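You operate a simulated robot arm through the tools that you are given. There is no shell and no other tool. Be economical: measure what you need, move in short steps, check, and stop when the job is done.

You are at the controls of a simulated two-armed robot. One attempt, no reset.

Task
Build the riser on the white table and stand the pink clog on it.
Fine: the brown and the white block stand apart on the table, both hands lay the long board across them between their lugs. Set down upright: brown block, white block.

It is judged by the outcome, as a careful person would: the job done as asked, and still so three seconds after it is handed in. It fails if anything else is knocked over, pushed out of place, dropped, spilled or broken.

Robot
Two 7-joint arms with two-finger parallel grippers on one trunk, on a base that drives. Base frame: it is fixed to the floor where the robot stands at the start and does not move with it; the origin is under the middle of the robot, x ahead of it, y to its left, z up. Readings come in m, degrees, newtons and seconds.
The left shoulder is at the start at [0.07, 0.163, 1.095], the right one opposite. With the tool pointing down near the work surface each hand reaches from about 0.24 to 0.84 m from the robot's upright axis, wherever it stands, measured 20 degrees to its own side. Places, roughly: long board [0, 0.8, 0.7]; white table [0.2, 0.7, 0.7]. Payload 3.43 kg a hand.
The TCP of each hand is the grasp point between the finger pads, 0.034 m short of the fingertips. In the tool frame z runs along the fingers and y along their closing line. Largest opening 0.128 m; finger width 0.024, thickness 0.012; the body of the gripper, 0.048 by 0.13 m, starts 0.096 m behind the TCP.
Orientation is told as [roll, pitch, yaw] about the base's x, y, z axes, in that order, counted from this pose: with the fingers straight down and closing along the base's y, the tool's x points along the base's -x, its y along +y and its z along -z.

Tools
- The arms move only by the tool send_rows. It takes "left_rows", "right_rows" or both (then of equal length, played together; a hand with none holds still); each is a list that holds one entry, the list of rows, each a list of 7 numbers: the shift along the tool's x, y, z in m, then the turn, a rotation vector about the tool's x, y, z in degrees, then the closure, from 0 (fully open) to 1 (shut). In form: [[[tx, ty, tz, ax, ay, az, hand], ...]]. A call has 1 to 20 rows; each row shifts and turns the commanded pose from where the row before left it, along the tool's axes as they then stand. Each row takes 0.2 s and may step no farther than 0.05 m and 8.6 degrees from the row before; otherwise, or with a gripper value out of range, the whole call is refused. A pose out of reach is approached as far as the arm can. The call stops where the force on the tool passes 40 N (or 10 N more than at its start, if that is more) or the arm is blocked; 0.2 s more then pass. The fingers move at their own pace (about 0.153 m/s each) and stop on an object; they squeeze with about 21 N. The grip force told is the motor's: it shows also when the fingers shut on nothing. Time passes only in rows, and 0.2 s behind the last, so rows that do not move let the fingers close. It gives the time, the measured TCP pose, the force on the tool (base axes), the opening and the grip force at its end, in the units of the frame above (readings bear some noise), with the torque about the TCP (base axes, N m) and any sound that the robot's microphone picked up.
- Cameras (640 x 400 px; columns grow to the right, rows downward): "scene" is now at [0.0933, 0.0625, 1.3007]; the picture's right is [0.82, -0.57, -0.00], its down [-0.44, -0.65, -0.62] and it looks along [0.35, 0.51, -0.78] (base axes); focal length 214 px, centre (320, 200). "left" rides on the left gripper at [0.076, 0.011, -0.16] in its tool frame; the picture's right is [-0.15, 0.99, 0.00], its down [-0.88, -0.13, -0.46] and it looks along [-0.45, -0.07, 0.89] (tool axes); focal length 234 px, centre (320, 200). "right" rides on the right gripper at [0.076, -0.011, -0.16] in its tool frame; the picture's right is [0.15, 0.99, 0.00], its down [-0.88, 0.13, -0.46] and it looks along [-0.45, 0.07, 0.89] (tool axes); focal length 234 px, centre (320, 200). There is no depth. A picture from a camera that has moved, and an enlarged one, comes with that camera's place and axes in the base frame and with its lens.
- get_image(camera): a new picture of that camera. The clock stands still meanwhile.
- slide_trunk(by): slides the trunk up (or, below 0, down) by that many m; the arms and the scene camera ride with it, the base frame stays. It gives what a move gives, with no picture.
- roll_base(legs): drives the robot by 1 to 6 legs, each [ahead, left, turn to the left] in m, m and degrees, along the robot's own axes; the way and the turn of a leg run together, so that a leg with both is an arc; at most 1.5 m and 180 degrees a leg. The arms and the cameras ride along, it lands a little off, and it stops where it bumps. It gives what a move gives.
- aim_head(pan, tilt): turns the head with the scene camera to pan (to the left, within 86 degrees either way) and tilt (down, from -29 to 69), counted from straight ahead of the robot. It gives what a move gives.
- enlarge(camera, box): a new picture of the part [left, top, right, bottom] of that camera's present view, enlarged. The clock stands still meanwhile.
- job_done(): hands the job in; it is judged then, once.

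Work in short steps. Places have to be worked out from the pictures, the camera data and where the tool is seen: move nearer, look again, correct. Check each grasp and each placing, and mend what went wrong. You have 120 turns and 92 pictures in all, those below and enlarged ones among them. Open the grippers and draw the arms clear of the work before you hand the job in, unless the task says otherwise; then end with one line.

The tools are called after "Emit:" as name(argument=value, ...) on one line, values as JSON. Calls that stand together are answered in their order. send_rows: Moves the arms, as the interface text tells. Its arguments: {"type":"object","properties":{"left_rows":{"type":"array"},"right_rows":{"type":"array"}},"required":[]} The other tools are called the same way: slide_trunk (by) slides the trunk up or down; roll_base (legs) drives the base; aim_head (pan, tilt) turns the head that bears the scene camera; get_image (camera) takes a picture; enlarge (camera, box) takes an enlarged picture of a part of a camera's view; job_done () hands the job in.

At the start:

```text
t: 0.0
left_tool_pos: [0.4268, 0.4537, 0.9604]
left_tool_rot: [0.0, 0.1, 0.0]
left_ft_force: [0.0, 0.0, 0.4]
left_torque: [-0.01, 0.0, -0.02]
left_gripper_width: 0.1281
left_grasp_force: 0.1
right_tool_pos: [0.6727, 0.0717, 1.0039]
right_tool_rot: [0.0, 0.1, 0.0]
right_ft_force: [-0.3, 0.0, 0.7]
right_torque: [-0.02, -0.02, 0.04]
right_gripper_width: 0.1279
right_grasp_force: 0.0
trunk travel left (down, up): [-0.575, 0.365]
robot x, y, heading: [0.0026, 0.0019, 0.0]
head pan, tilt: [55.4, 51.6]
```

scene: 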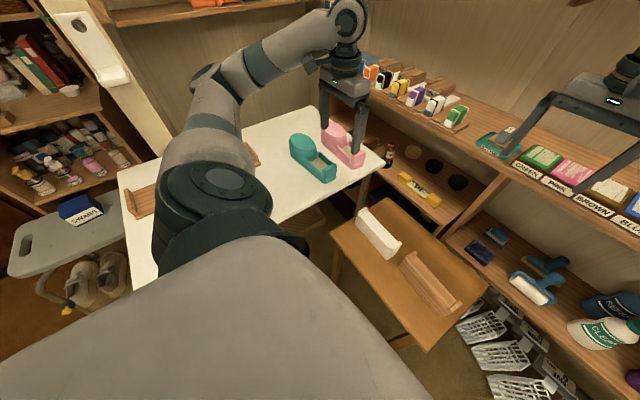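
right: 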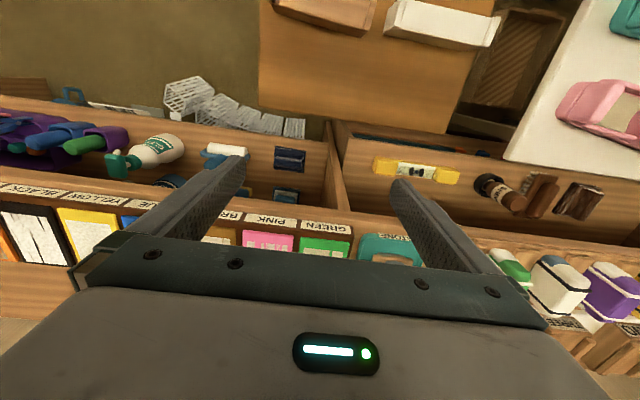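
left: 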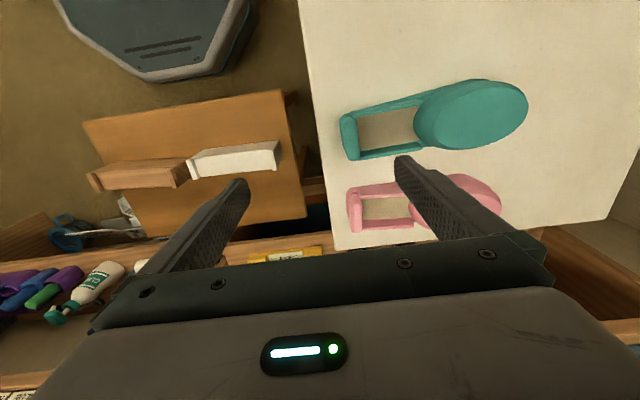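

The left arm hides most of the white table and board. I turn the head toward the table to look round the arm.

Emit:
aim_head(pan=80, tilt=45)

Emit:
get_image(camera="scene")

Emit:
enlarge(camera="left", box=[60, 60, 540, 260])

```text
t: 0.9
left_tool_pos: [0.4271, 0.4538, 0.9616]
left_tool_rot: [0.0, 0.0, 0.0]
left_ft_force: [-0.2, 1.1, -0.5]
left_torque: [0.0, 0.01, 0.05]
left_gripper_width: 0.128
left_grasp_force: 0.1
right_tool_pos: [0.6737, 0.0733, 1.004]
right_tool_rot: [0.0, 0.1, 0.1]
right_ft_force: [0.1, -0.9, 0.4]
right_torque: [0.02, 0.01, 0.01]
right_gripper_width: 0.1277
right_grasp_force: 0.0
trunk travel left (down, up): [-0.575, 0.365]
robot x, y, heading: [0.0015, -0.0001, -0.1]
head pan, tilt: [80.0, 45.0]
```

```text
88 pictures are left
camera scene: at [0.0647, 0.0803, 1.3098], right [0.98, -0.17, 0.0], down [-0.12, -0.7, -0.71], along [0.12, 0.7, -0.71], focal length 214 px, centre (320, 200)
```

scene: 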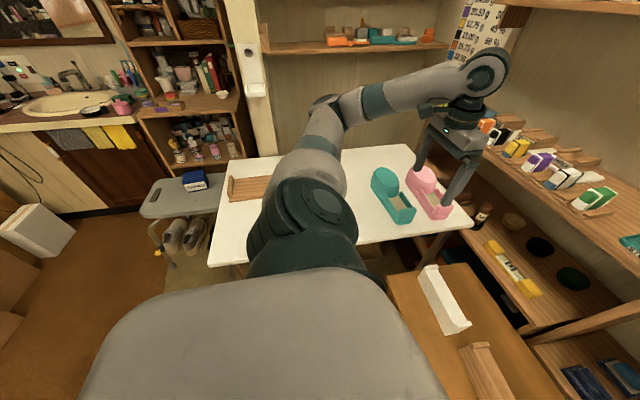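

```text
1.33 times, centred on (300, 160) of left
camera zoom: at [0.3517, 0.4638, 1.1205], right [0.15, 0.99, 0.0], down [0.88, -0.13, 0.46], along [0.45, -0.07, -0.89], focal length 312 px, centre (347, 253)
```

zoom: 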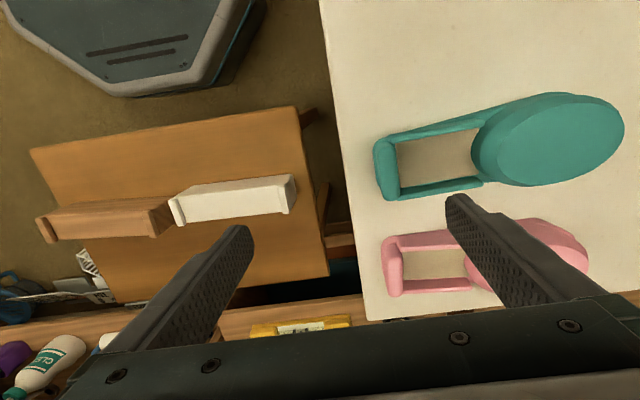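

The board is on the left part of the table and both blocks are on the small brown table. I look straight at the blocks with the head, enlarged.

Emit:
aim_head(pan=15, tilt=60)

Emit:
get_image(camera="scene")

Emit:
enlarge(camera="right", box=[240, 0, 560, 200])

```text
t: 2.2
left_tool_pos: [0.427, 0.4533, 0.9619]
left_tool_rot: [0.0, 0.0, 0.0]
left_ft_force: [-0.1, -0.7, -0.5]
left_torque: [-0.02, 0.0, -0.03]
left_gripper_width: 0.128
left_grasp_force: 0.0
right_tool_pos: [0.6743, 0.0724, 1.0052]
right_tool_rot: [0.0, -0.1, 0.0]
right_ft_force: [-0.2, -0.1, 0.3]
right_torque: [-0.03, 0.02, -0.01]
right_gripper_width: 0.128
right_grasp_force: 0.1
trunk travel left (down, up): [-0.575, 0.365]
robot x, y, heading: [0.0017, -0.0003, 0.0]
head pan, tilt: [15.0, 60.0]
```

```text
86 pictures are left
camera scene: at [0.1149, 0.0176, 1.2903], right [0.26, -0.97, 0.0], down [-0.84, -0.22, -0.5], along [0.48, 0.13, -0.87], focal length 214 px, centre (320, 200)
```

scene: 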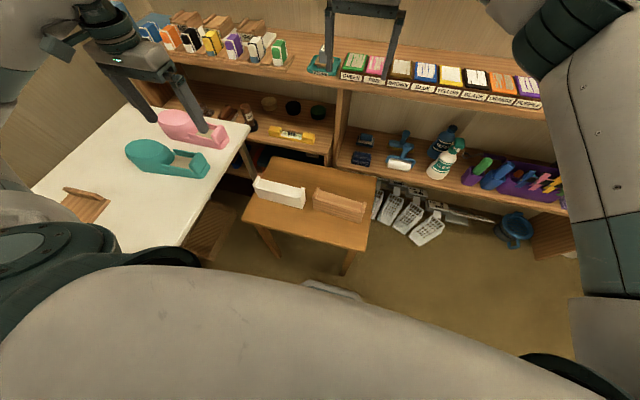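

```text
2.00 times, centred on (400, 100) of right
camera zoom: at [0.5973, 0.0618, 1.1656], right [-0.15, 0.99, 0.0], down [0.88, 0.13, 0.46], along [0.45, 0.07, -0.89], focal length 468 px, centre (160, 400)
```

zoom: 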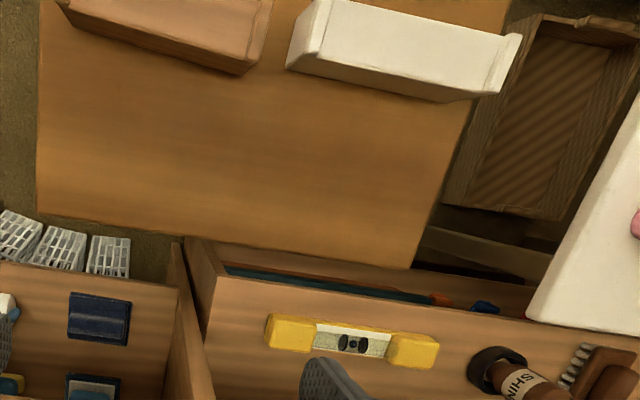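

Triangulating from two pictures, the blocks already stand upright. Their lug tops are at z≈0.69, the white one is centred near (0.47, 0.25), and their long axes run roughly along y. I bring the left hand above the white block and turn it so it closes along x.

Emit:
send_rows(left_rows=[[[-0.01, -0.05, 0, 0, 0, 0, 0], [-0.01, -0.05, 0, 0, 0, 0, 0], [-0.01, -0.05, 0, 0, 0, 0, 0], [-0.012, -0.045, 0, 0, 0, 0, 0], [0, 0, 0, 0, 0, 8.2, 0], [0, 0, 0, 0, 0, 8.2, 0], [0, 0, 0, 0, 0, 8.2, 0], [0, 0, 0, 0, 0, 8.2, 0], [0, 0, 0, 0, 0, 8.2, 0], [0, 0, 0, 0, 0, 8.2, 0], [0, 0, 0, 0, 0, 8.2, 0], [0, 0, 0, 0, 0, 8.2, 0], [0, 0, 0, 0, 0, 8.2, 0], [0, 0, 0, 0, 0, 8.2, 0], [0, 0, 0, 0, 0, 8, 0], [0, 0, 0, 0, 0, 0, 0]]])

Emit:
get_image(camera="left")

Emit:
get_image(camera="scene")

```text
refused: row 1 steps farther than a row can; nothing moved
```

```text
84 pictures are left
camera left: at [0.3517, 0.4639, 1.1205], right [0.15, 0.99, 0.0], down [0.88, -0.13, 0.46], along [0.45, -0.07, -0.89], focal length 234 px, centre (320, 200)
```

left: 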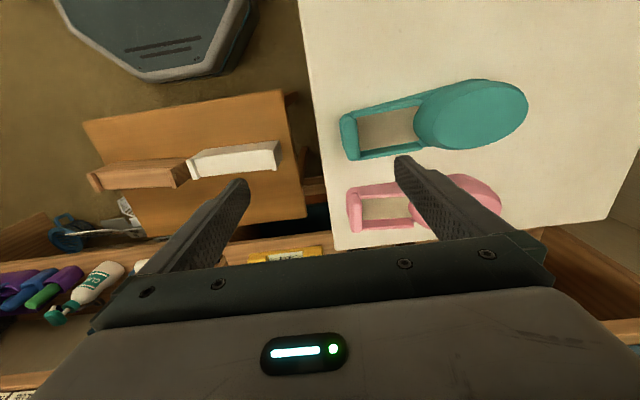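

```text
83 pictures are left
camera scene: at [0.1149, 0.0176, 1.2903], right [0.26, -0.97, 0.0], down [-0.84, -0.22, -0.5], along [0.48, 0.13, -0.87], focal length 214 px, centre (320, 200)
```

scene: 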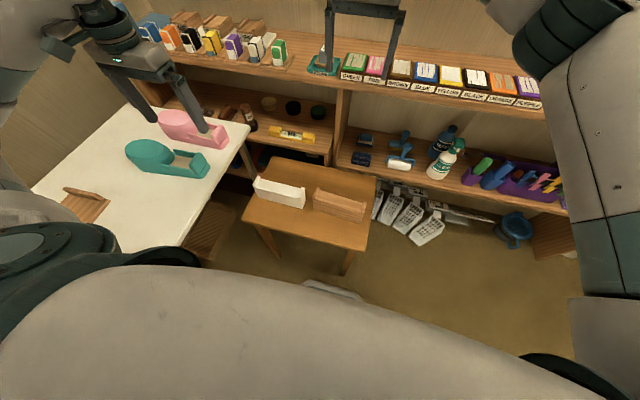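

The step vector was over 0.05 m, so I use smaller steps.

Emit:
send_rows(left_rows=[[[-0.008, -0.04, 0, 0, 0, 0, 0], [-0.008, -0.04, 0, 0, 0, 0, 0], [-0.008, -0.04, 0, 0, 0, 0, 0], [-0.009, -0.04, 0, 0, 0, 0, 0], [-0.009, -0.04, 0, 0, 0, 8.2, 0], [0, 0, 0, 0, 0, 8.2, 0], [0, 0, 0, 0, 0, 8.2, 0], [0, 0, 0, 0, 0, 8.2, 0], [0, 0, 0, 0, 0, 8.2, 0], [0, 0, 0, 0, 0, 8.2, 0], [0, 0, 0, 0, 0, 8.2, 0], [0, 0, 0, 0, 0, 8.2, 0], [0, 0, 0, 0, 0, 8.2, 0], [0, 0, 0, 0, 0, 8.2, 0], [0, 0, 0, 0, 0, 8, 0], [0, 0, 0, 0, 0, 0, 0]]])

Emit:
get_image(camera="left")

```text
t: 5.7
left_tool_pos: [0.4682, 0.2541, 0.9602]
left_tool_rot: [0.0, 0.0, -90.1]
left_ft_force: [0.6, -0.4, -0.3]
left_torque: [-0.02, -0.02, -0.04]
left_gripper_width: 0.1281
left_grasp_force: 0.0
right_tool_pos: [0.6734, 0.0723, 1.0042]
right_tool_rot: [0.1, 0.0, 0.0]
right_ft_force: [0.2, 0.6, -0.3]
right_torque: [0.0, -0.01, 0.0]
right_gripper_width: 0.1279
right_grasp_force: 0.0
trunk travel left (down, up): [-0.575, 0.365]
robot x, y, heading: [0.0003, -0.0029, 0.2]
head pan, tilt: [15.0, 60.0]
```

```text
82 pictures are left
camera left: at [0.4812, 0.3282, 1.1206], right [0.99, -0.15, 0.0], down [-0.13, -0.88, 0.46], along [-0.07, -0.45, -0.89], focal length 234 px, centre (320, 200)
```

left: 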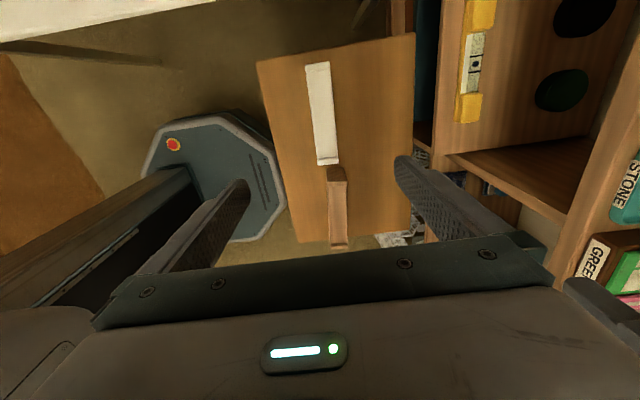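

White block is about centred at (0.476, 0.27). I lower the left hand to z≈0.80 above it and look again.

Emit:
send_rows(left_rows=[[[0.004, 0.003, 0.04, 0, 0, 0, 0], [0.004, 0.003, 0.04, 0, 0, 0, 0], [0.004, 0.002, 0.04, 0, 0, 0, 0], [0.002, 0, 0.04, 0, 0, 0, 0], [0, 0, 0, 0, 0, 0, 0]]])

Emit:
get_image(camera="left")

Emit:
enlarge(camera="scene", box=[230, 140, 390, 240])

```text
t: 6.8
left_tool_pos: [0.477, 0.2663, 0.8004]
left_tool_rot: [0.1, 0.0, -90.0]
left_ft_force: [-0.6, 0.5, -0.9]
left_torque: [0.01, 0.01, -0.03]
left_gripper_width: 0.128
left_grasp_force: 0.0
right_tool_pos: [0.6732, 0.0724, 1.0045]
right_tool_rot: [0.0, 0.0, 0.0]
right_ft_force: [0.5, 0.4, -0.4]
right_torque: [0.0, -0.03, 0.02]
right_gripper_width: 0.128
right_grasp_force: 0.2
trunk travel left (down, up): [-0.575, 0.365]
robot x, y, heading: [-0.0007, -0.0008, 0.0]
head pan, tilt: [15.0, 60.0]
```

```text
81 pictures are left
camera left: at [0.4885, 0.341, 0.9618], right [0.99, -0.15, 0.0], down [-0.13, -0.88, 0.46], along [-0.07, -0.45, -0.89], focal length 234 px, centre (320, 200)
```

left: 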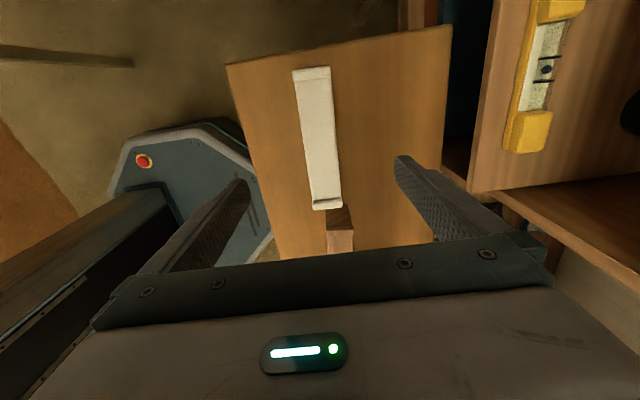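

```text
4.00 times, centred on (310, 190) of scene
camera zoom: at [0.1147, 0.0171, 1.2903], right [0.26, -0.97, 0.0], down [-0.84, -0.22, -0.5], along [0.48, 0.13, -0.87], focal length 858 px, centre (360, 240)
```

zoom: 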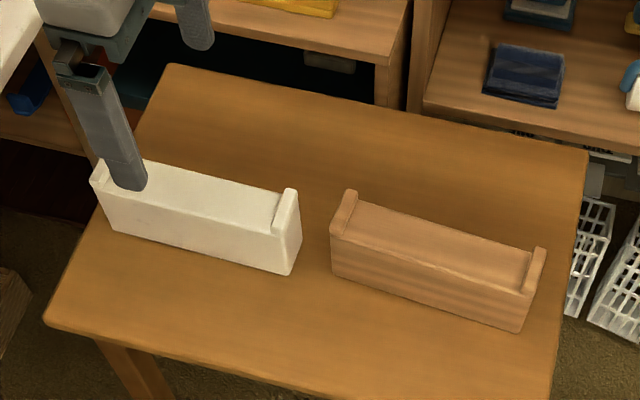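

The block is about 0.175 long, 0.045 wide and has its lug tops near z≈0.668. The brown table top is at z≈0.58. I descend so the pads straddle the white block at TCP z≈0.635, then close.

Emit:
send_rows(left_rows=[[[0, 0, 0.04, 0, 0, 2, 0], [0, 0, 0.04, 0, 0, 0, 0], [0, 0, 0.04, 0, 0, 0, 0], [0, 0, 0.03, 0, 0, 0, 0], [0, 0, 0.015, 0, 0, 0, 0], [0, 0, 0, 0, 0, 0, 0]]])

Emit:
get_image(camera="left")

Emit:
enlarge(camera="scene", box=[230, 140, 390, 240])

```text
t: 8.2
left_tool_pos: [0.4785, 0.2674, 0.6354]
left_tool_rot: [0.1, 0.0, -92.0]
left_ft_force: [0.9, 0.1, -0.2]
left_torque: [0.01, 0.01, -0.02]
left_gripper_width: 0.1279
left_grasp_force: 0.0
right_tool_pos: [0.6732, 0.0718, 1.0056]
right_tool_rot: [0.0, 0.0, -0.1]
right_ft_force: [0.2, -0.3, 0.2]
right_torque: [0.0, 0.03, -0.02]
right_gripper_width: 0.1281
right_grasp_force: 0.0
trunk travel left (down, up): [-0.575, 0.365]
robot x, y, heading: [0.001, 0.0018, -0.2]
head pan, tilt: [15.0, 60.0]
```

```text
79 pictures are left
camera left: at [0.4925, 0.3424, 0.7951], right [0.98, -0.18, 0.0], down [-0.16, -0.88, 0.46], along [-0.08, -0.45, -0.89], focal length 234 px, centre (320, 200)
```

left: 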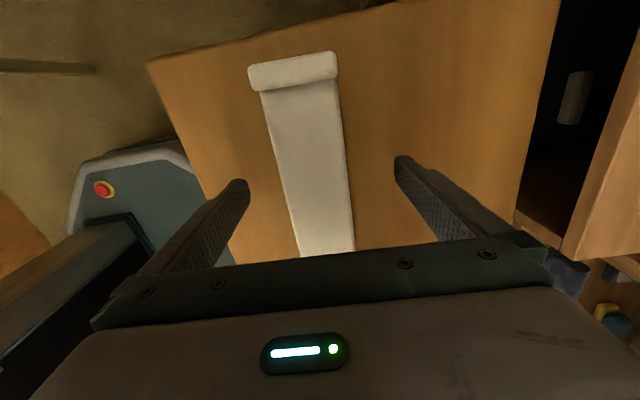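

```text
4.00 times, centred on (310, 190) of scene
camera zoom: at [0.1149, 0.0174, 1.2903], right [0.26, -0.97, 0.0], down [-0.84, -0.22, -0.5], along [0.48, 0.13, -0.87], focal length 858 px, centre (360, 240)
```

zoom: 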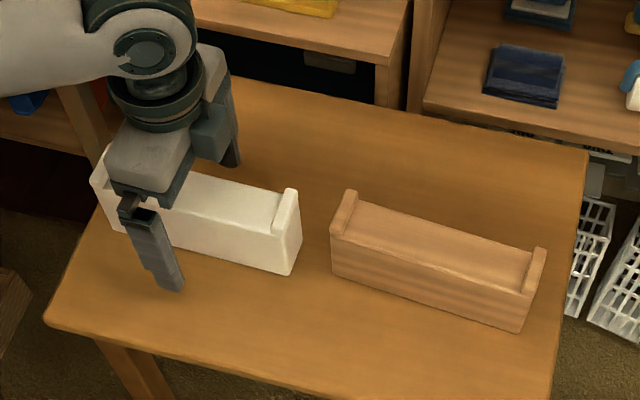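

The fingers straddle the block at its middle. Close.

Emit:
send_rows(left_rows=[[[0, 0, 0, 0, 0, 0, 0.5], [0, 0, 0, 0, 0, 0, 1], [0, 0, 0, 0, 0, 0, 1], [0, 0, 0, 0, 0, 0, 1]]])

Emit:
enlarge(camera="scene", box=[230, 140, 390, 240])

```text
t: 9.2
left_tool_pos: [0.4783, 0.2679, 0.6358]
left_tool_rot: [0.1, -0.1, -92.0]
left_ft_force: [-0.9, 0.3, -0.4]
left_torque: [-0.05, -0.03, 0.01]
left_gripper_width: 0.0438
left_grasp_force: 21.0
right_tool_pos: [0.6737, 0.073, 1.0048]
right_tool_rot: [0.0, -0.1, 0.0]
right_ft_force: [-0.8, -0.3, 0.6]
right_torque: [0.01, -0.01, 0.0]
right_gripper_width: 0.128
right_grasp_force: 0.1
trunk travel left (down, up): [-0.575, 0.365]
robot x, y, heading: [0.0011, -0.0006, 0.0]
head pan, tilt: [15.0, 60.0]
```

```text
4.00 times, centred on (310, 190) of scene
camera zoom: at [0.115, 0.0175, 1.2903], right [0.26, -0.97, 0.0], down [-0.84, -0.22, -0.5], along [0.48, 0.13, -0.87], focal length 858 px, centre (360, 240)
```

zoom: 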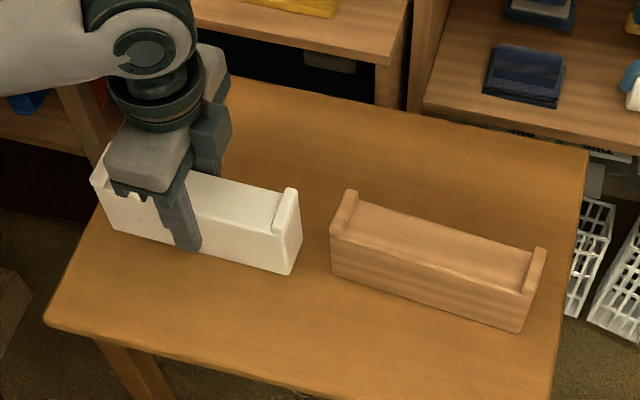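

White block gripped (0.0438 m wide). The brown block is about centred at (0.479, 0.047), turned about -3°, so I bring the right hand over it with yaw ≈ +87.

Emit:
send_rows(right_rows=[[[0.04, -0.005, 0, 0, 0, 0, 0], [0.04, -0.005, 0, 0, 0, 0, 0], [0.04, -0.005, 0, 0, 0, 0, 0], [0.04, -0.005, 0, 0, 0, 0, 0], [0.034, -0.005, 0, 0, 0, -8, 0], [0, 0, 0.02, 0, 0, -8, 0], [0, 0, 0.02, 0, 0, -8, 0], [0, 0, 0.02, 0, 0, -8, 0], [0, 0, 0.02, 0, 0, -8, 0], [0, 0, 0.02, 0, 0, -8, 0], [0, 0, 0.02, 0, 0, -8, 0], [0, 0, 0.02, 0, 0, -8, 0], [0, 0, 0.02, 0, 0, -8, 0], [0, 0, 0.02, 0, 0, -8, 0], [0, 0, 0, 0, 0, -7, 0], [0, 0, 0, 0, 0, 0, 0]]])

Emit:
get_image(camera="right")

Emit:
enlarge(camera="scene", box=[230, 140, 390, 240])

```text
t: 12.7
left_tool_pos: [0.4783, 0.2674, 0.6366]
left_tool_rot: [0.0, -0.1, -92.1]
left_ft_force: [-1.0, -0.9, -0.4]
left_torque: [-0.04, -0.01, -0.02]
left_gripper_width: 0.0435
left_grasp_force: 20.9
right_tool_pos: [0.4799, 0.0483, 0.8246]
right_tool_rot: [0.1, -0.1, 87.0]
right_ft_force: [-0.2, -0.4, 0.2]
right_torque: [0.01, -0.05, 0.02]
right_gripper_width: 0.1282
right_grasp_force: 0.1
trunk travel left (down, up): [-0.575, 0.365]
robot x, y, heading: [0.0026, 0.0016, -0.2]
head pan, tilt: [15.0, 60.0]
```

```text
76 pictures are left
camera right: at [0.4857, -0.0281, 0.9857], right [-1.0, -0.1, 0.0], down [-0.08, 0.89, 0.46], along [-0.04, 0.45, -0.89], focal length 234 px, centre (320, 200)
```

right: 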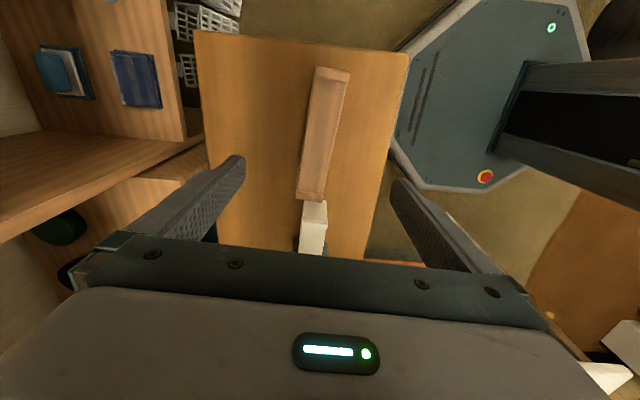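

```text
4.00 times, centred on (310, 190) of scene
camera zoom: at [0.1151, 0.0175, 1.2903], right [0.26, -0.97, 0.0], down [-0.84, -0.22, -0.5], along [0.48, 0.13, -0.87], focal length 858 px, centre (360, 240)
```

zoom: 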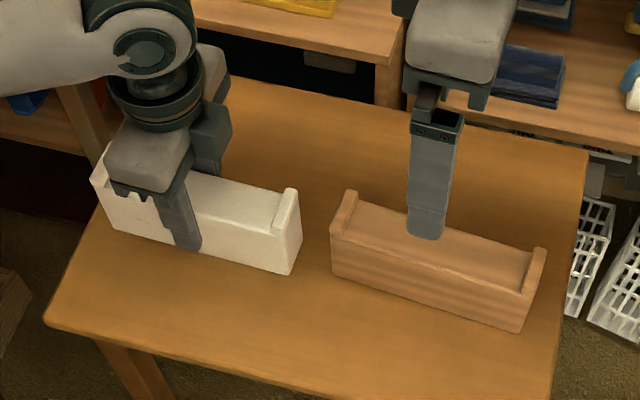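

The right camera puts the block at (0.480, 0.042) and turned about -5°. I correct slightly, descend to z≈0.635 and close.

Emit:
send_rows(right_rows=[[[0.005, 0, 0.04, 0, 0, 2, 0], [0, 0, 0.04, 0, 0, 0, 0], [0, 0, 0.04, 0, 0, 0, 0], [0, 0, 0.04, 0, 0, 0, 0], [0, 0, 0.029, 0, 0, 0, 0], [0, 0, 0, 0, 0, 0, 0], [0, 0, 0, 0, 0, 0, 0.5], [0, 0, 0, 0, 0, 0, 1], [0, 0, 0, 0, 0, 0, 1], [0, 0, 0, 0, 0, 0, 1]]])

Emit:
enlarge(camera="scene", box=[230, 140, 390, 240])

```text
t: 14.8
left_tool_pos: [0.4772, 0.2679, 0.6353]
left_tool_rot: [-0.1, 0.0, -91.9]
left_ft_force: [-0.1, 0.1, -1.0]
left_torque: [-0.02, -0.04, -0.01]
left_gripper_width: 0.0439
left_grasp_force: 21.4
right_tool_pos: [0.4788, 0.0424, 0.6367]
right_tool_rot: [0.0, 0.0, 85.0]
right_ft_force: [0.3, -0.5, -0.1]
right_torque: [0.04, 0.01, 0.01]
right_gripper_width: 0.0437
right_grasp_force: 20.9
trunk travel left (down, up): [-0.575, 0.365]
robot x, y, heading: [-0.0008, -0.0009, -0.1]
head pan, tilt: [15.0, 60.0]
```

```text
4.00 times, centred on (310, 190) of scene
camera zoom: at [0.1151, 0.0175, 1.2903], right [0.26, -0.97, 0.0], down [-0.84, -0.22, -0.5], along [0.48, 0.13, -0.87], focal length 858 px, centre (360, 240)
```

zoom: 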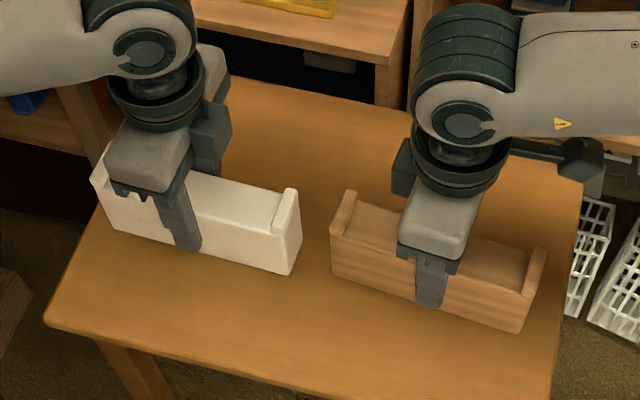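

Both are gripped. I lift both together and check.

Emit:
send_rows(left_rows=[[[0, 0, -0.02, 0, 0, 0, 1], [0, 0, -0.045, 0, 0, 0, 1], [0, 0, -0.045, 0, 0, 0, 1], [0, 0, -0.045, 0, 0, 0, 1], [0, 0, -0.045, 0, 0, 0, 1], [0, 0, -0.04, 0, 0, 0, 1], [0, 0, 0, 0, 0, 0, 1]]], right_rows=[[[0, 0, -0.02, 0, 0, 0, 1], [0, 0, -0.045, 0, 0, 0, 1], [0, 0, -0.045, 0, 0, 0, 1], [0, 0, -0.045, 0, 0, 0, 1], [0, 0, -0.045, 0, 0, 0, 1], [0, 0, -0.04, 0, 0, 0, 1], [0, 0, 0, 0, 0, 0, 1]]])

Emit:
get_image(camera="scene")

```text
t: 16.4
left_tool_pos: [0.4762, 0.2677, 0.8771]
left_tool_rot: [0.0, -0.1, -92.0]
left_ft_force: [-0.7, 0.4, -2.8]
left_torque: [0.0, 0.03, 0.0]
left_gripper_width: 0.0436
left_grasp_force: 21.0
right_tool_pos: [0.4781, 0.0439, 0.8741]
right_tool_rot: [0.0, 0.1, 85.1]
right_ft_force: [0.8, 0.6, -2.6]
right_torque: [0.0, -0.02, 0.0]
right_gripper_width: 0.044
right_grasp_force: 21.0
trunk travel left (down, up): [-0.575, 0.365]
robot x, y, heading: [-0.002, -0.001, -0.1]
head pan, tilt: [15.0, 60.0]
```

```text
73 pictures are left
camera scene: at [0.1158, 0.0178, 1.2902], right [0.26, -0.97, 0.0], down [-0.84, -0.22, -0.5], along [0.48, 0.13, -0.87], focal length 214 px, centre (320, 200)
```

scene: 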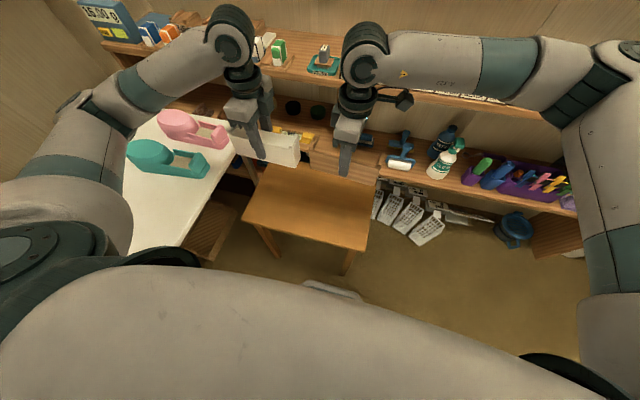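

Both held. I turn the base left by 80° to face the white table and look down at it.

Emit:
roll_base(legs=[[0, 0, 85]])

Emit:
aim_head(pan=0, tilt=55)

Emit:
get_image(camera="scene")

```text
t: 20.5
left_tool_pos: [-0.2368, 0.4921, 0.8763]
left_tool_rot: [0.0, 0.0, -5.7]
left_ft_force: [0.6, 0.0, -2.4]
left_torque: [-0.01, -0.02, 0.03]
left_gripper_width: 0.0438
left_grasp_force: 20.8
right_tool_pos: [-0.0126, 0.4812, 0.8742]
right_tool_rot: [-0.1, 0.0, 171.3]
right_ft_force: [-0.1, -0.4, -1.8]
right_torque: [0.02, -0.04, 0.02]
right_gripper_width: 0.0438
right_grasp_force: 20.3
trunk travel left (down, up): [-0.575, 0.365]
robot x, y, heading: [0.0012, 0.0018, 86.4]
head pan, tilt: [15.0, 60.0]
```

```text
t: 21.3
left_tool_pos: [-0.2364, 0.4934, 0.8775]
left_tool_rot: [0.0, 0.0, -5.7]
left_ft_force: [0.1, -0.4, -2.1]
left_torque: [0.01, 0.0, -0.01]
left_gripper_width: 0.0437
left_grasp_force: 21.4
right_tool_pos: [-0.0129, 0.4811, 0.8734]
right_tool_rot: [0.0, 0.0, 171.3]
right_ft_force: [0.3, 0.3, -2.1]
right_torque: [0.01, -0.02, -0.02]
right_gripper_width: 0.0437
right_grasp_force: 20.8
trunk travel left (down, up): [-0.575, 0.365]
robot x, y, heading: [0.0006, 0.0023, 86.1]
head pan, tilt: [0.0, 55.0]
```

```text
72 pictures are left
camera scene: at [0.0079, 0.1226, 1.2963], right [1.0, -0.06, 0.0], down [-0.05, -0.82, -0.57], along [0.04, 0.57, -0.82], focal length 214 px, centre (320, 200)
```

scene: 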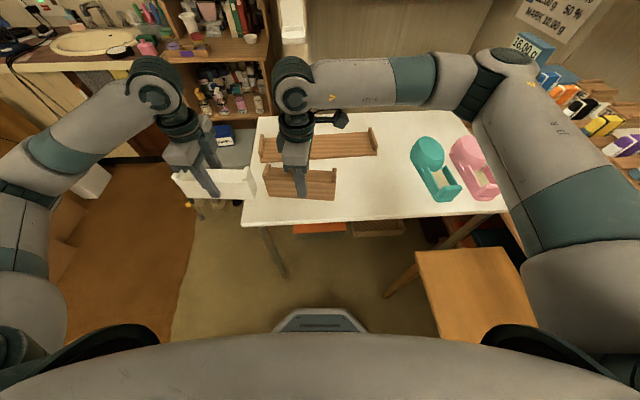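

The table is in view now. The board with its end lugs lies toward the back at about x -0.2 to 0.33, with free space in front of it. I carry the blocks over that space and turn them so their long axes run front to back.

Emit:
send_rows(left_rows=[[[-0.0233, 0.0286, 0, 0, 0, 0, 1], [-0.0233, 0.0286, 0, 0, 0, 0, 1], [-0.0233, 0.0286, 0, 0, 0, 0, 1], [-0.0233, 0.0286, 0, 0, 0, 0, 1], [-0.0233, 0.0286, 0, 0, 0, 0, 1], [-0.0233, 0.0286, 0, 0, 0, 0, 1], [0, 0, 0, 0, 0, -7.98, 1], [0, 0, 0, 0, 0, -7.98, 1], [0, 0, 0, 0, 0, -7.98, 1], [0, 0, 0, 0, 0, -7.98, 1], [0, 0, 0, 0, 0, -7.98, 1], [0, 0, 0, 0, 0, -7.98, 1], [0, 0, 0, 0, 0, -7.98, 1], [0, 0, 0, 0, 0, -7.98, 1], [0, 0, 0, 0, 0, -7.98, 1], [0, 0, 0, 0, 0, -7.98, 1], [0, 0, 0, 0, 0, -7.98, 1], [0, 0, 0, 0, 0, -7.98, 1], [0, 0, 0, 0, 0, 0, 1]]], right_rows=[[[0.0308, -0.0332, 0, 0, 0, 0, 1], [0.0308, -0.0332, 0, 0, 0, 0, 1], [0.0308, -0.0332, 0, 0, 0, 0, 1], [0.0308, -0.0332, 0, 0, 0, 0, 1], [0.0308, -0.0332, 0, 0, 0, 0, 1], [0.0308, -0.0332, 0, 0, 0, 0, 1], [0, 0, 0, 0, 0, 6.78, 1], [0, 0, 0, 0, 0, 6.78, 1], [0, 0, 0, 0, 0, 6.78, 1], [0, 0, 0, 0, 0, 6.78, 1], [0, 0, 0, 0, 0, 6.78, 1], [0, 0, 0, 0, 0, 6.78, 1], [0, 0, 0, 0, 0, 6.78, 1], [0, 0, 0, 0, 0, 6.78, 1], [0, 0, 0, 0, 0, 6.78, 1], [0, 0, 0, 0, 0, 6.78, 1], [0, 0, 0, 0, 0, 6.78, 1], [0, 0, 0, 0, 0, 6.78, 1], [0, 0, 0, 0, 0, 0, 1]]])

Emit:
get_image(camera="scene")

Emit:
get_image(camera="left")

Emit:
get_image(camera="right")

```text
t: 25.3
left_tool_pos: [-0.0806, 0.6493, 0.8759]
left_tool_rot: [0.1, 0.0, 90.1]
left_ft_force: [0.2, 0.0, -2.5]
left_torque: [-0.01, 0.03, -0.01]
left_gripper_width: 0.0437
left_grasp_force: 20.6
right_tool_pos: [0.0229, 0.5094, 0.8718]
right_tool_rot: [0.0, 0.1, 89.8]
right_ft_force: [0.5, 0.1, -1.7]
right_torque: [0.0, 0.01, -0.02]
right_gripper_width: 0.044
right_grasp_force: 21.5
right hand out of reach, approached as far as the arm can: row 2, 3, 4, 5, 6
trunk travel left (down, up): [-0.575, 0.365]
robot x, y, heading: [-0.0021, -0.0007, 86.4]
head pan, tilt: [0.0, 55.0]
```

```text
71 pictures are left
camera scene: at [0.008, 0.1227, 1.2963], right [1.0, -0.06, 0.0], down [-0.05, -0.82, -0.57], along [0.04, 0.57, -0.82], focal length 214 px, centre (320, 200)
```

scene: 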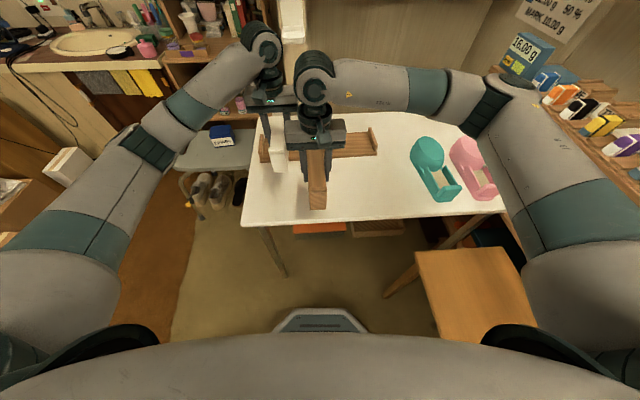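

```text
70 pictures are left
camera left: at [-0.0901, 0.5729, 1.0363], right [-0.99, 0.14, 0.0], down [0.13, 0.88, 0.46], along [0.07, 0.45, -0.89], focal length 234 px, centre (320, 200)
```

left: 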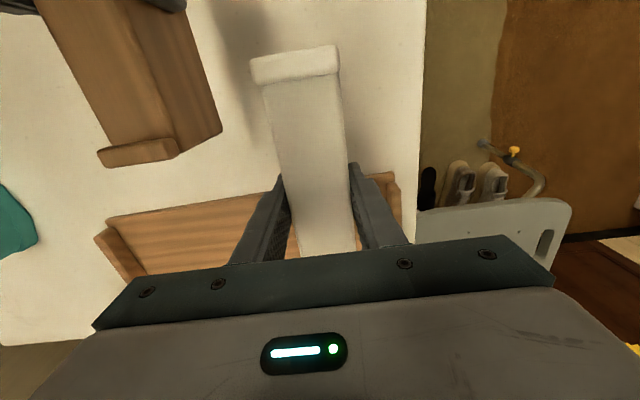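

```text
69 pictures are left
camera right: at [0.0329, 0.4338, 1.0331], right [-0.99, -0.14, 0.0], down [-0.13, 0.88, 0.45], along [-0.06, 0.45, -0.89], focal length 234 px, centre (320, 200)
```

right: 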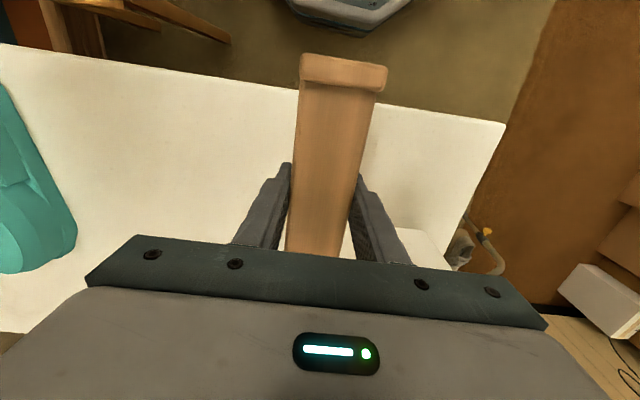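

Triangulating the table corner gives the white table top at z≈0.71 with its front edge at y≈0.45. The board lies with its near edge at y≈0.71. I bring both blocks to y≈0.575, x = -0.08 and 0.18, and lower to TCP z≈0.80.

Emit:
send_rows(left_rows=[[[0.025, 0, 0, 0, 0, 0, 1], [0.025, 0, 0, 0, 0, 0, 1], [0.025, 0, 0, 0, 0, 0, 1], [0, 0, 0, 0, 0, 0, 1], [0, 0, 0.025, 0, 0, 0, 1], [0, 0, 0.025, 0, 0, 0, 1], [0, 0, 0.026, 0, 0, 0, 1], [0, 0, 0, 0, 0, 0, 1]]], right_rows=[[[-0.016, -0.039, 0, 0, 0, 0, 1], [-0.016, -0.039, 0, 0, 0, 0, 1], [-0.016, -0.039, 0, 0, 0, 0, 1], [-0.018, -0.04, 0, 0, 0, 0, 1], [0, 0, 0.025, 0, 0, 0, 1], [0, 0, 0.025, 0, 0, 0, 1], [0, 0, 0.022, 0, 0, 0, 1], [0, 0, 0, 0, 0, 0, 1]]])

Emit:
get_image(camera="scene")

Emit:
get_image(camera="right")

```text
t: 27.1
left_tool_pos: [-0.0804, 0.575, 0.8012]
left_tool_rot: [0.0, -0.1, 89.9]
left_ft_force: [0.2, -0.7, -1.7]
left_torque: [0.0, -0.01, 0.03]
left_gripper_width: 0.0436
left_grasp_force: 21.1
right_tool_pos: [0.1789, 0.5749, 0.8006]
right_tool_rot: [0.0, -0.1, 89.9]
right_ft_force: [-0.2, -0.2, -1.9]
right_torque: [-0.04, 0.01, 0.04]
right_gripper_width: 0.0438
right_grasp_force: 21.5
trunk travel left (down, up): [-0.575, 0.365]
robot x, y, heading: [-0.0053, -0.0008, 86.5]
head pan, tilt: [0.0, 55.0]
```

```text
68 pictures are left
camera scene: at [0.0083, 0.1222, 1.2964], right [1.0, -0.06, 0.0], down [-0.05, -0.82, -0.57], along [0.04, 0.57, -0.82], focal length 214 px, centre (320, 200)
```

scene: 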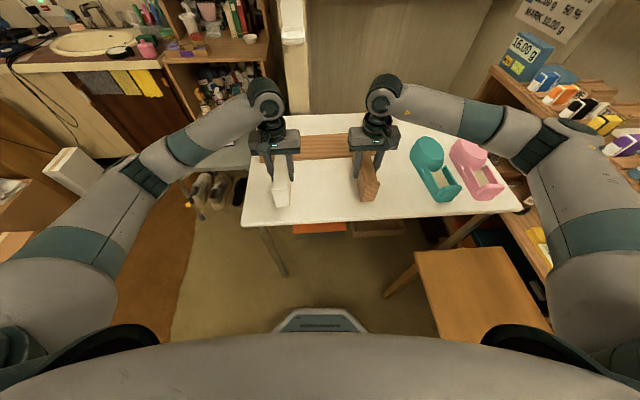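

```text
67 pictures are left
camera right: at [0.1903, 0.4991, 0.9614], right [-0.99, -0.15, 0.0], down [-0.13, 0.88, 0.46], along [-0.07, 0.45, -0.89], focal length 234 px, centre (320, 200)
```

right: 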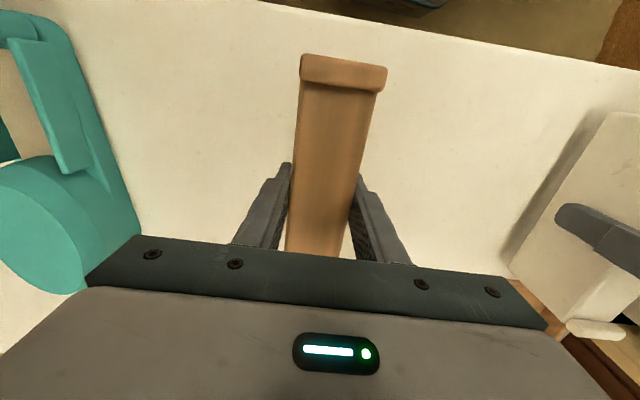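

Both blocks hang over clear table. I lower to TCP z≈0.768, just above the expected contact, and read the forces.

Emit:
send_rows(left_rows=[[[0, 0, 0.012, 0, 0, 0, 1], [0, 0, 0.012, 0, 0, 0, 1], [0, 0, 0.008, 0, 0, 0, 1], [0, 0, 0, 0, 0, 0, 1]]], right_rows=[[[0, 0, 0.012, 0, 0, 0, 1], [0, 0, 0.012, 0, 0, 0, 1], [0, 0, 0.008, 0, 0, 0, 1], [0, 0, 0, 0, 0, 0, 1]]])

Emit:
enlarge(camera="scene", box=[230, 120, 430, 245])

```text
t: 28.1
left_tool_pos: [-0.0803, 0.5717, 0.7707]
left_tool_rot: [-0.1, -0.1, 90.1]
left_ft_force: [-1.2, 2.5, 18.3]
left_torque: [0.04, 0.23, -0.01]
left_gripper_width: 0.044
left_grasp_force: 20.5
right_tool_pos: [0.1792, 0.5727, 0.7713]
right_tool_rot: [0.0, -0.2, 89.9]
right_ft_force: [0.7, 3.2, 4.4]
right_torque: [-0.25, 0.37, -0.01]
right_gripper_width: 0.0438
right_grasp_force: 20.5
trunk travel left (down, up): [-0.575, 0.365]
robot x, y, heading: [-0.002, -0.0022, 86.4]
head pan, tilt: [0.0, 55.0]
```

```text
3.20 times, centred on (330, 182) of scene
camera zoom: at [0.0078, 0.1195, 1.297], right [1.0, -0.06, 0.0], down [-0.05, -0.82, -0.58], along [0.04, 0.57, -0.82], focal length 686 px, centre (288, 256)
```

zoom: 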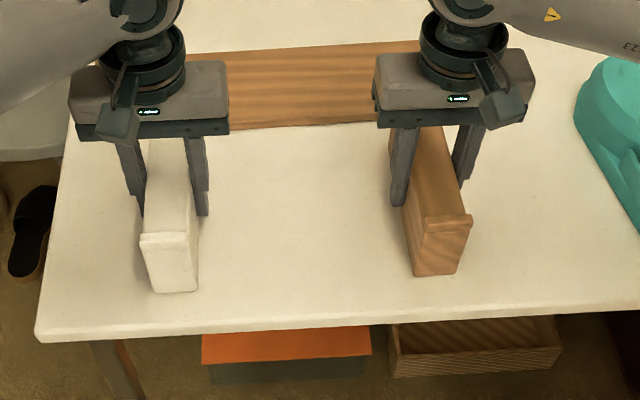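

Contact on both (left 20 N, right 6 N) near z≈0.771. I lower the right one a hair, then open both slowly.

Emit:
send_rows(left_rows=[[[0, 0, 0, 0, 0, 0, 1], [0, 0, 0, 0, 0, 0, 0.6], [0, 0, 0, 0, 0, 0, 0.4], [0, 0, 0, 0, 0, 0, 0.2], [0, 0, 0, 0, 0, 0, 0.2]]], right_rows=[[[0, 0, 0.002, 0, 0, 0, 1], [0, 0, 0, 0, 0, 0, 0.6], [0, 0, 0, 0, 0, 0, 0.4], [0, 0, 0, 0, 0, 0, 0.2], [0, 0, 0, 0, 0, 0, 0.2]]])

Emit:
enlarge(camera="scene", box=[230, 120, 430, 245])

```text
t: 29.3
left_tool_pos: [-0.0786, 0.5747, 0.7698]
left_tool_rot: [0.1, 0.1, 90.0]
left_ft_force: [-0.9, 0.0, 0.1]
left_torque: [0.02, -0.01, -0.04]
left_gripper_width: 0.1025
left_grasp_force: 0.0
right_tool_pos: [0.179, 0.5737, 0.7647]
right_tool_rot: [0.0, 0.0, 89.9]
right_ft_force: [-0.2, 0.1, 0.5]
right_torque: [0.0, 0.02, -0.01]
right_gripper_width: 0.1025
right_grasp_force: 0.0
trunk travel left (down, up): [-0.575, 0.365]
robot x, y, heading: [-0.0002, 0.0025, 86.5]
head pan, tilt: [0.0, 55.0]
```

```text
3.20 times, centred on (330, 182) of scene
camera zoom: at [0.0081, 0.1221, 1.2963], right [1.0, -0.06, 0.0], down [-0.05, -0.82, -0.57], along [0.04, 0.57, -0.82], focal length 686 px, centre (288, 256)
```

zoom: 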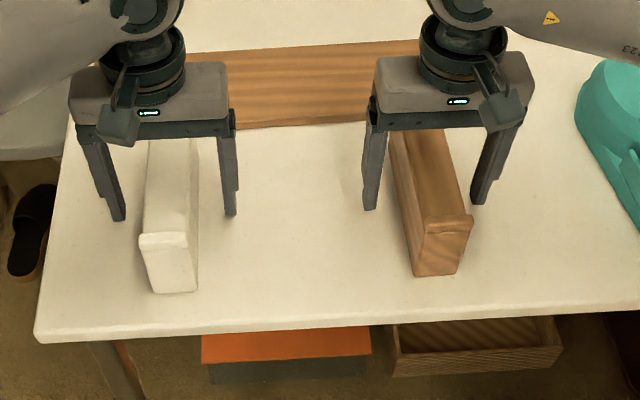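

Both blocks stand. I raise the hands straight up and view the work.

Emit:
send_rows(left_rows=[[[0, 0, -0.03, 0, 0, 0, 0.2], [0, 0, -0.045, 0, 0, 0, 0.2], [0, 0, -0.045, 0, 0, 0, 0.2], [0, 0, -0.045, 0, 0, 0, 0.2], [0, 0, 0, 0, 0, 0, 0.2]]], right_rows=[[[0, 0, -0.03, 0, 0, 0, 0.2], [0, 0, -0.045, 0, 0, 0, 0.2], [0, 0, -0.045, 0, 0, 0, 0.2], [0, 0, -0.045, 0, 0, 0, 0.2], [0, 0, 0, 0, 0, 0, 0.2]]])

Emit:
get_image(camera="left")

Emit:
get_image(camera="right")

Emit:
get_image(camera="scene")

```text
t: 30.5
left_tool_pos: [-0.0804, 0.5746, 0.9347]
left_tool_rot: [-0.1, 0.0, 90.0]
left_ft_force: [-0.7, 0.1, -0.1]
left_torque: [-0.04, -0.05, 0.01]
left_gripper_width: 0.1023
left_grasp_force: 0.0
right_tool_pos: [0.1792, 0.571, 0.9312]
right_tool_rot: [0.1, 0.1, 89.9]
right_ft_force: [-0.4, 0.1, -0.3]
right_torque: [-0.01, 0.04, 0.04]
right_gripper_width: 0.1024
right_grasp_force: 0.0
trunk travel left (down, up): [-0.575, 0.365]
robot x, y, heading: [-0.001, -0.0052, 86.3]
head pan, tilt: [0.0, 55.0]
```

```text
64 pictures are left
camera left: at [-0.0898, 0.499, 1.0944], right [-0.99, 0.15, 0.0], down [0.13, 0.88, 0.45], along [0.07, 0.45, -0.89], focal length 234 px, centre (320, 200)
```

left: 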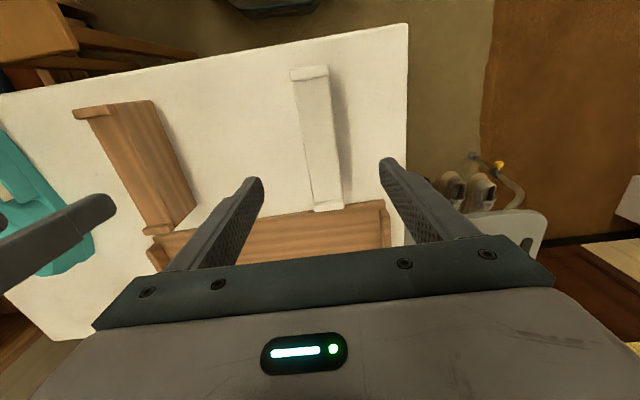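

```text
63 pictures are left
camera right: at [0.1901, 0.4966, 1.0919], right [-0.99, -0.14, 0.0], down [-0.13, 0.88, 0.45], along [-0.07, 0.45, -0.89], focal length 234 px, centre (320, 200)
```

right: 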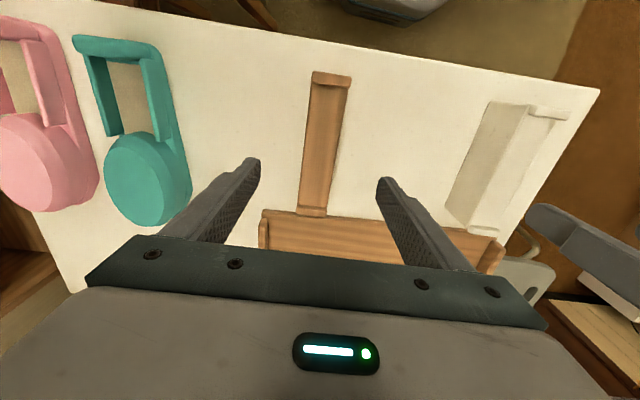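

```text
62 pictures are left
camera scene: at [0.0082, 0.1231, 1.2962], right [1.0, -0.06, 0.0], down [-0.05, -0.82, -0.57], along [0.04, 0.57, -0.82], focal length 214 px, centre (320, 200)
```

scene: 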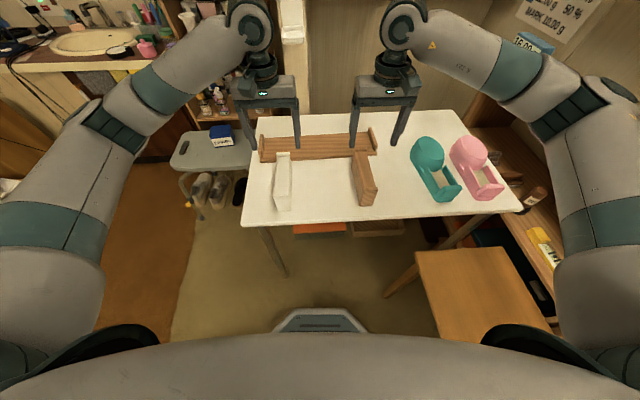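

Both blocks stand upright and apart. I move each hand over its end of the board to measure the board's lugs.

Emit:
send_rows(left_rows=[[[-0.025, 0.023, 0, 0, 0, 0, 0], [-0.025, 0.023, 0, 0, 0, 0, 0], [-0.025, 0.024, 0, 0, 0, 0, 0], [0, 0, 0, 0, 0, 0, 0]]], right_rows=[[[-0.025, -0.023, 0, 0, 0, 0, 0], [-0.025, -0.023, 0, 0, 0, 0, 0], [-0.025, -0.024, 0, 0, 0, 0, 0], [0, 0, 0, 0, 0, 0, 0]]])

Emit:
get_image(camera="left")

Emit:
get_image(camera="right")

Emit:
enlarge(camera="scene", box=[230, 110, 400, 216])

```text
t: 31.5
left_tool_pos: [-0.1484, 0.6507, 0.933]
left_tool_rot: [0.1, 0.0, 90.0]
left_ft_force: [-0.2, -0.1, 0.3]
left_torque: [0.02, 0.02, 0.02]
left_gripper_width: 0.128
left_grasp_force: 0.2
right_tool_pos: [0.251, 0.6474, 0.932]
right_tool_rot: [0.1, 0.0, 89.8]
right_ft_force: [0.3, 0.1, -0.6]
right_torque: [0.0, 0.0, 0.01]
right_gripper_width: 0.1277
right_grasp_force: 0.1
trunk travel left (down, up): [-0.575, 0.365]
robot x, y, heading: [-0.0005, -0.0008, 86.3]
head pan, tilt: [0.0, 55.0]
```

```text
61 pictures are left
camera left: at [-0.1583, 0.5732, 1.0928], right [-0.99, 0.15, 0.0], down [0.13, 0.88, 0.46], along [0.07, 0.45, -0.89], focal length 234 px, centre (320, 200)
```

left: 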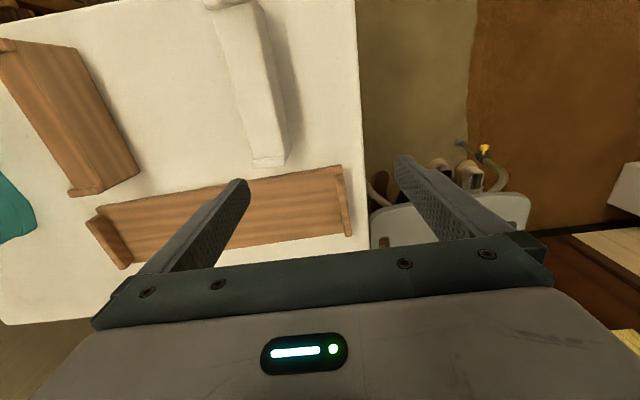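

```text
60 pictures are left
camera right: at [0.2612, 0.5732, 1.0919], right [-0.99, -0.15, 0.0], down [-0.13, 0.88, 0.46], along [-0.07, 0.45, -0.89], focal length 234 px, centre (320, 200)
```

right: 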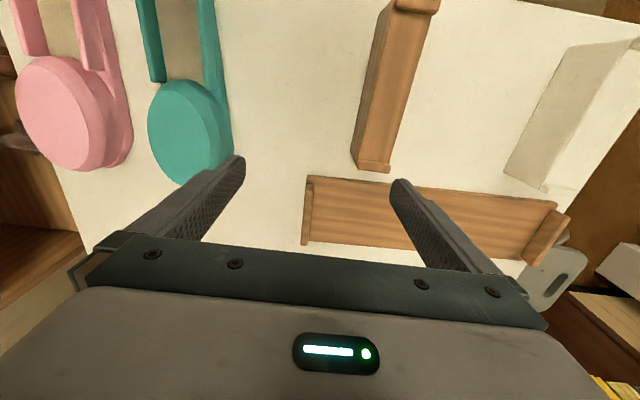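

```text
3.76 times, centred on (315, 163) of scene
camera zoom: at [0.0082, 0.1218, 1.2964], right [1.0, -0.06, 0.0], down [-0.05, -0.82, -0.57], along [0.04, 0.57, -0.82], focal length 807 px, centre (339, 339)
```

zoom: 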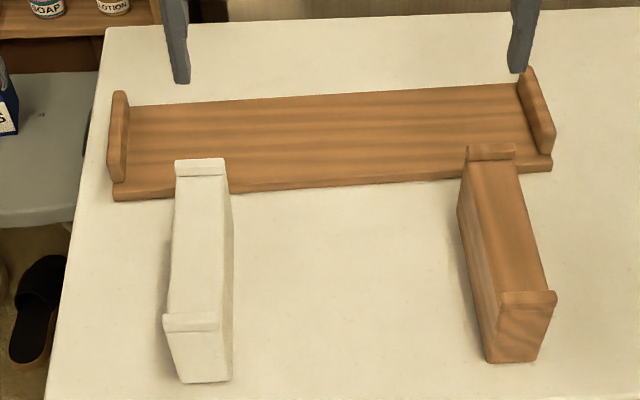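

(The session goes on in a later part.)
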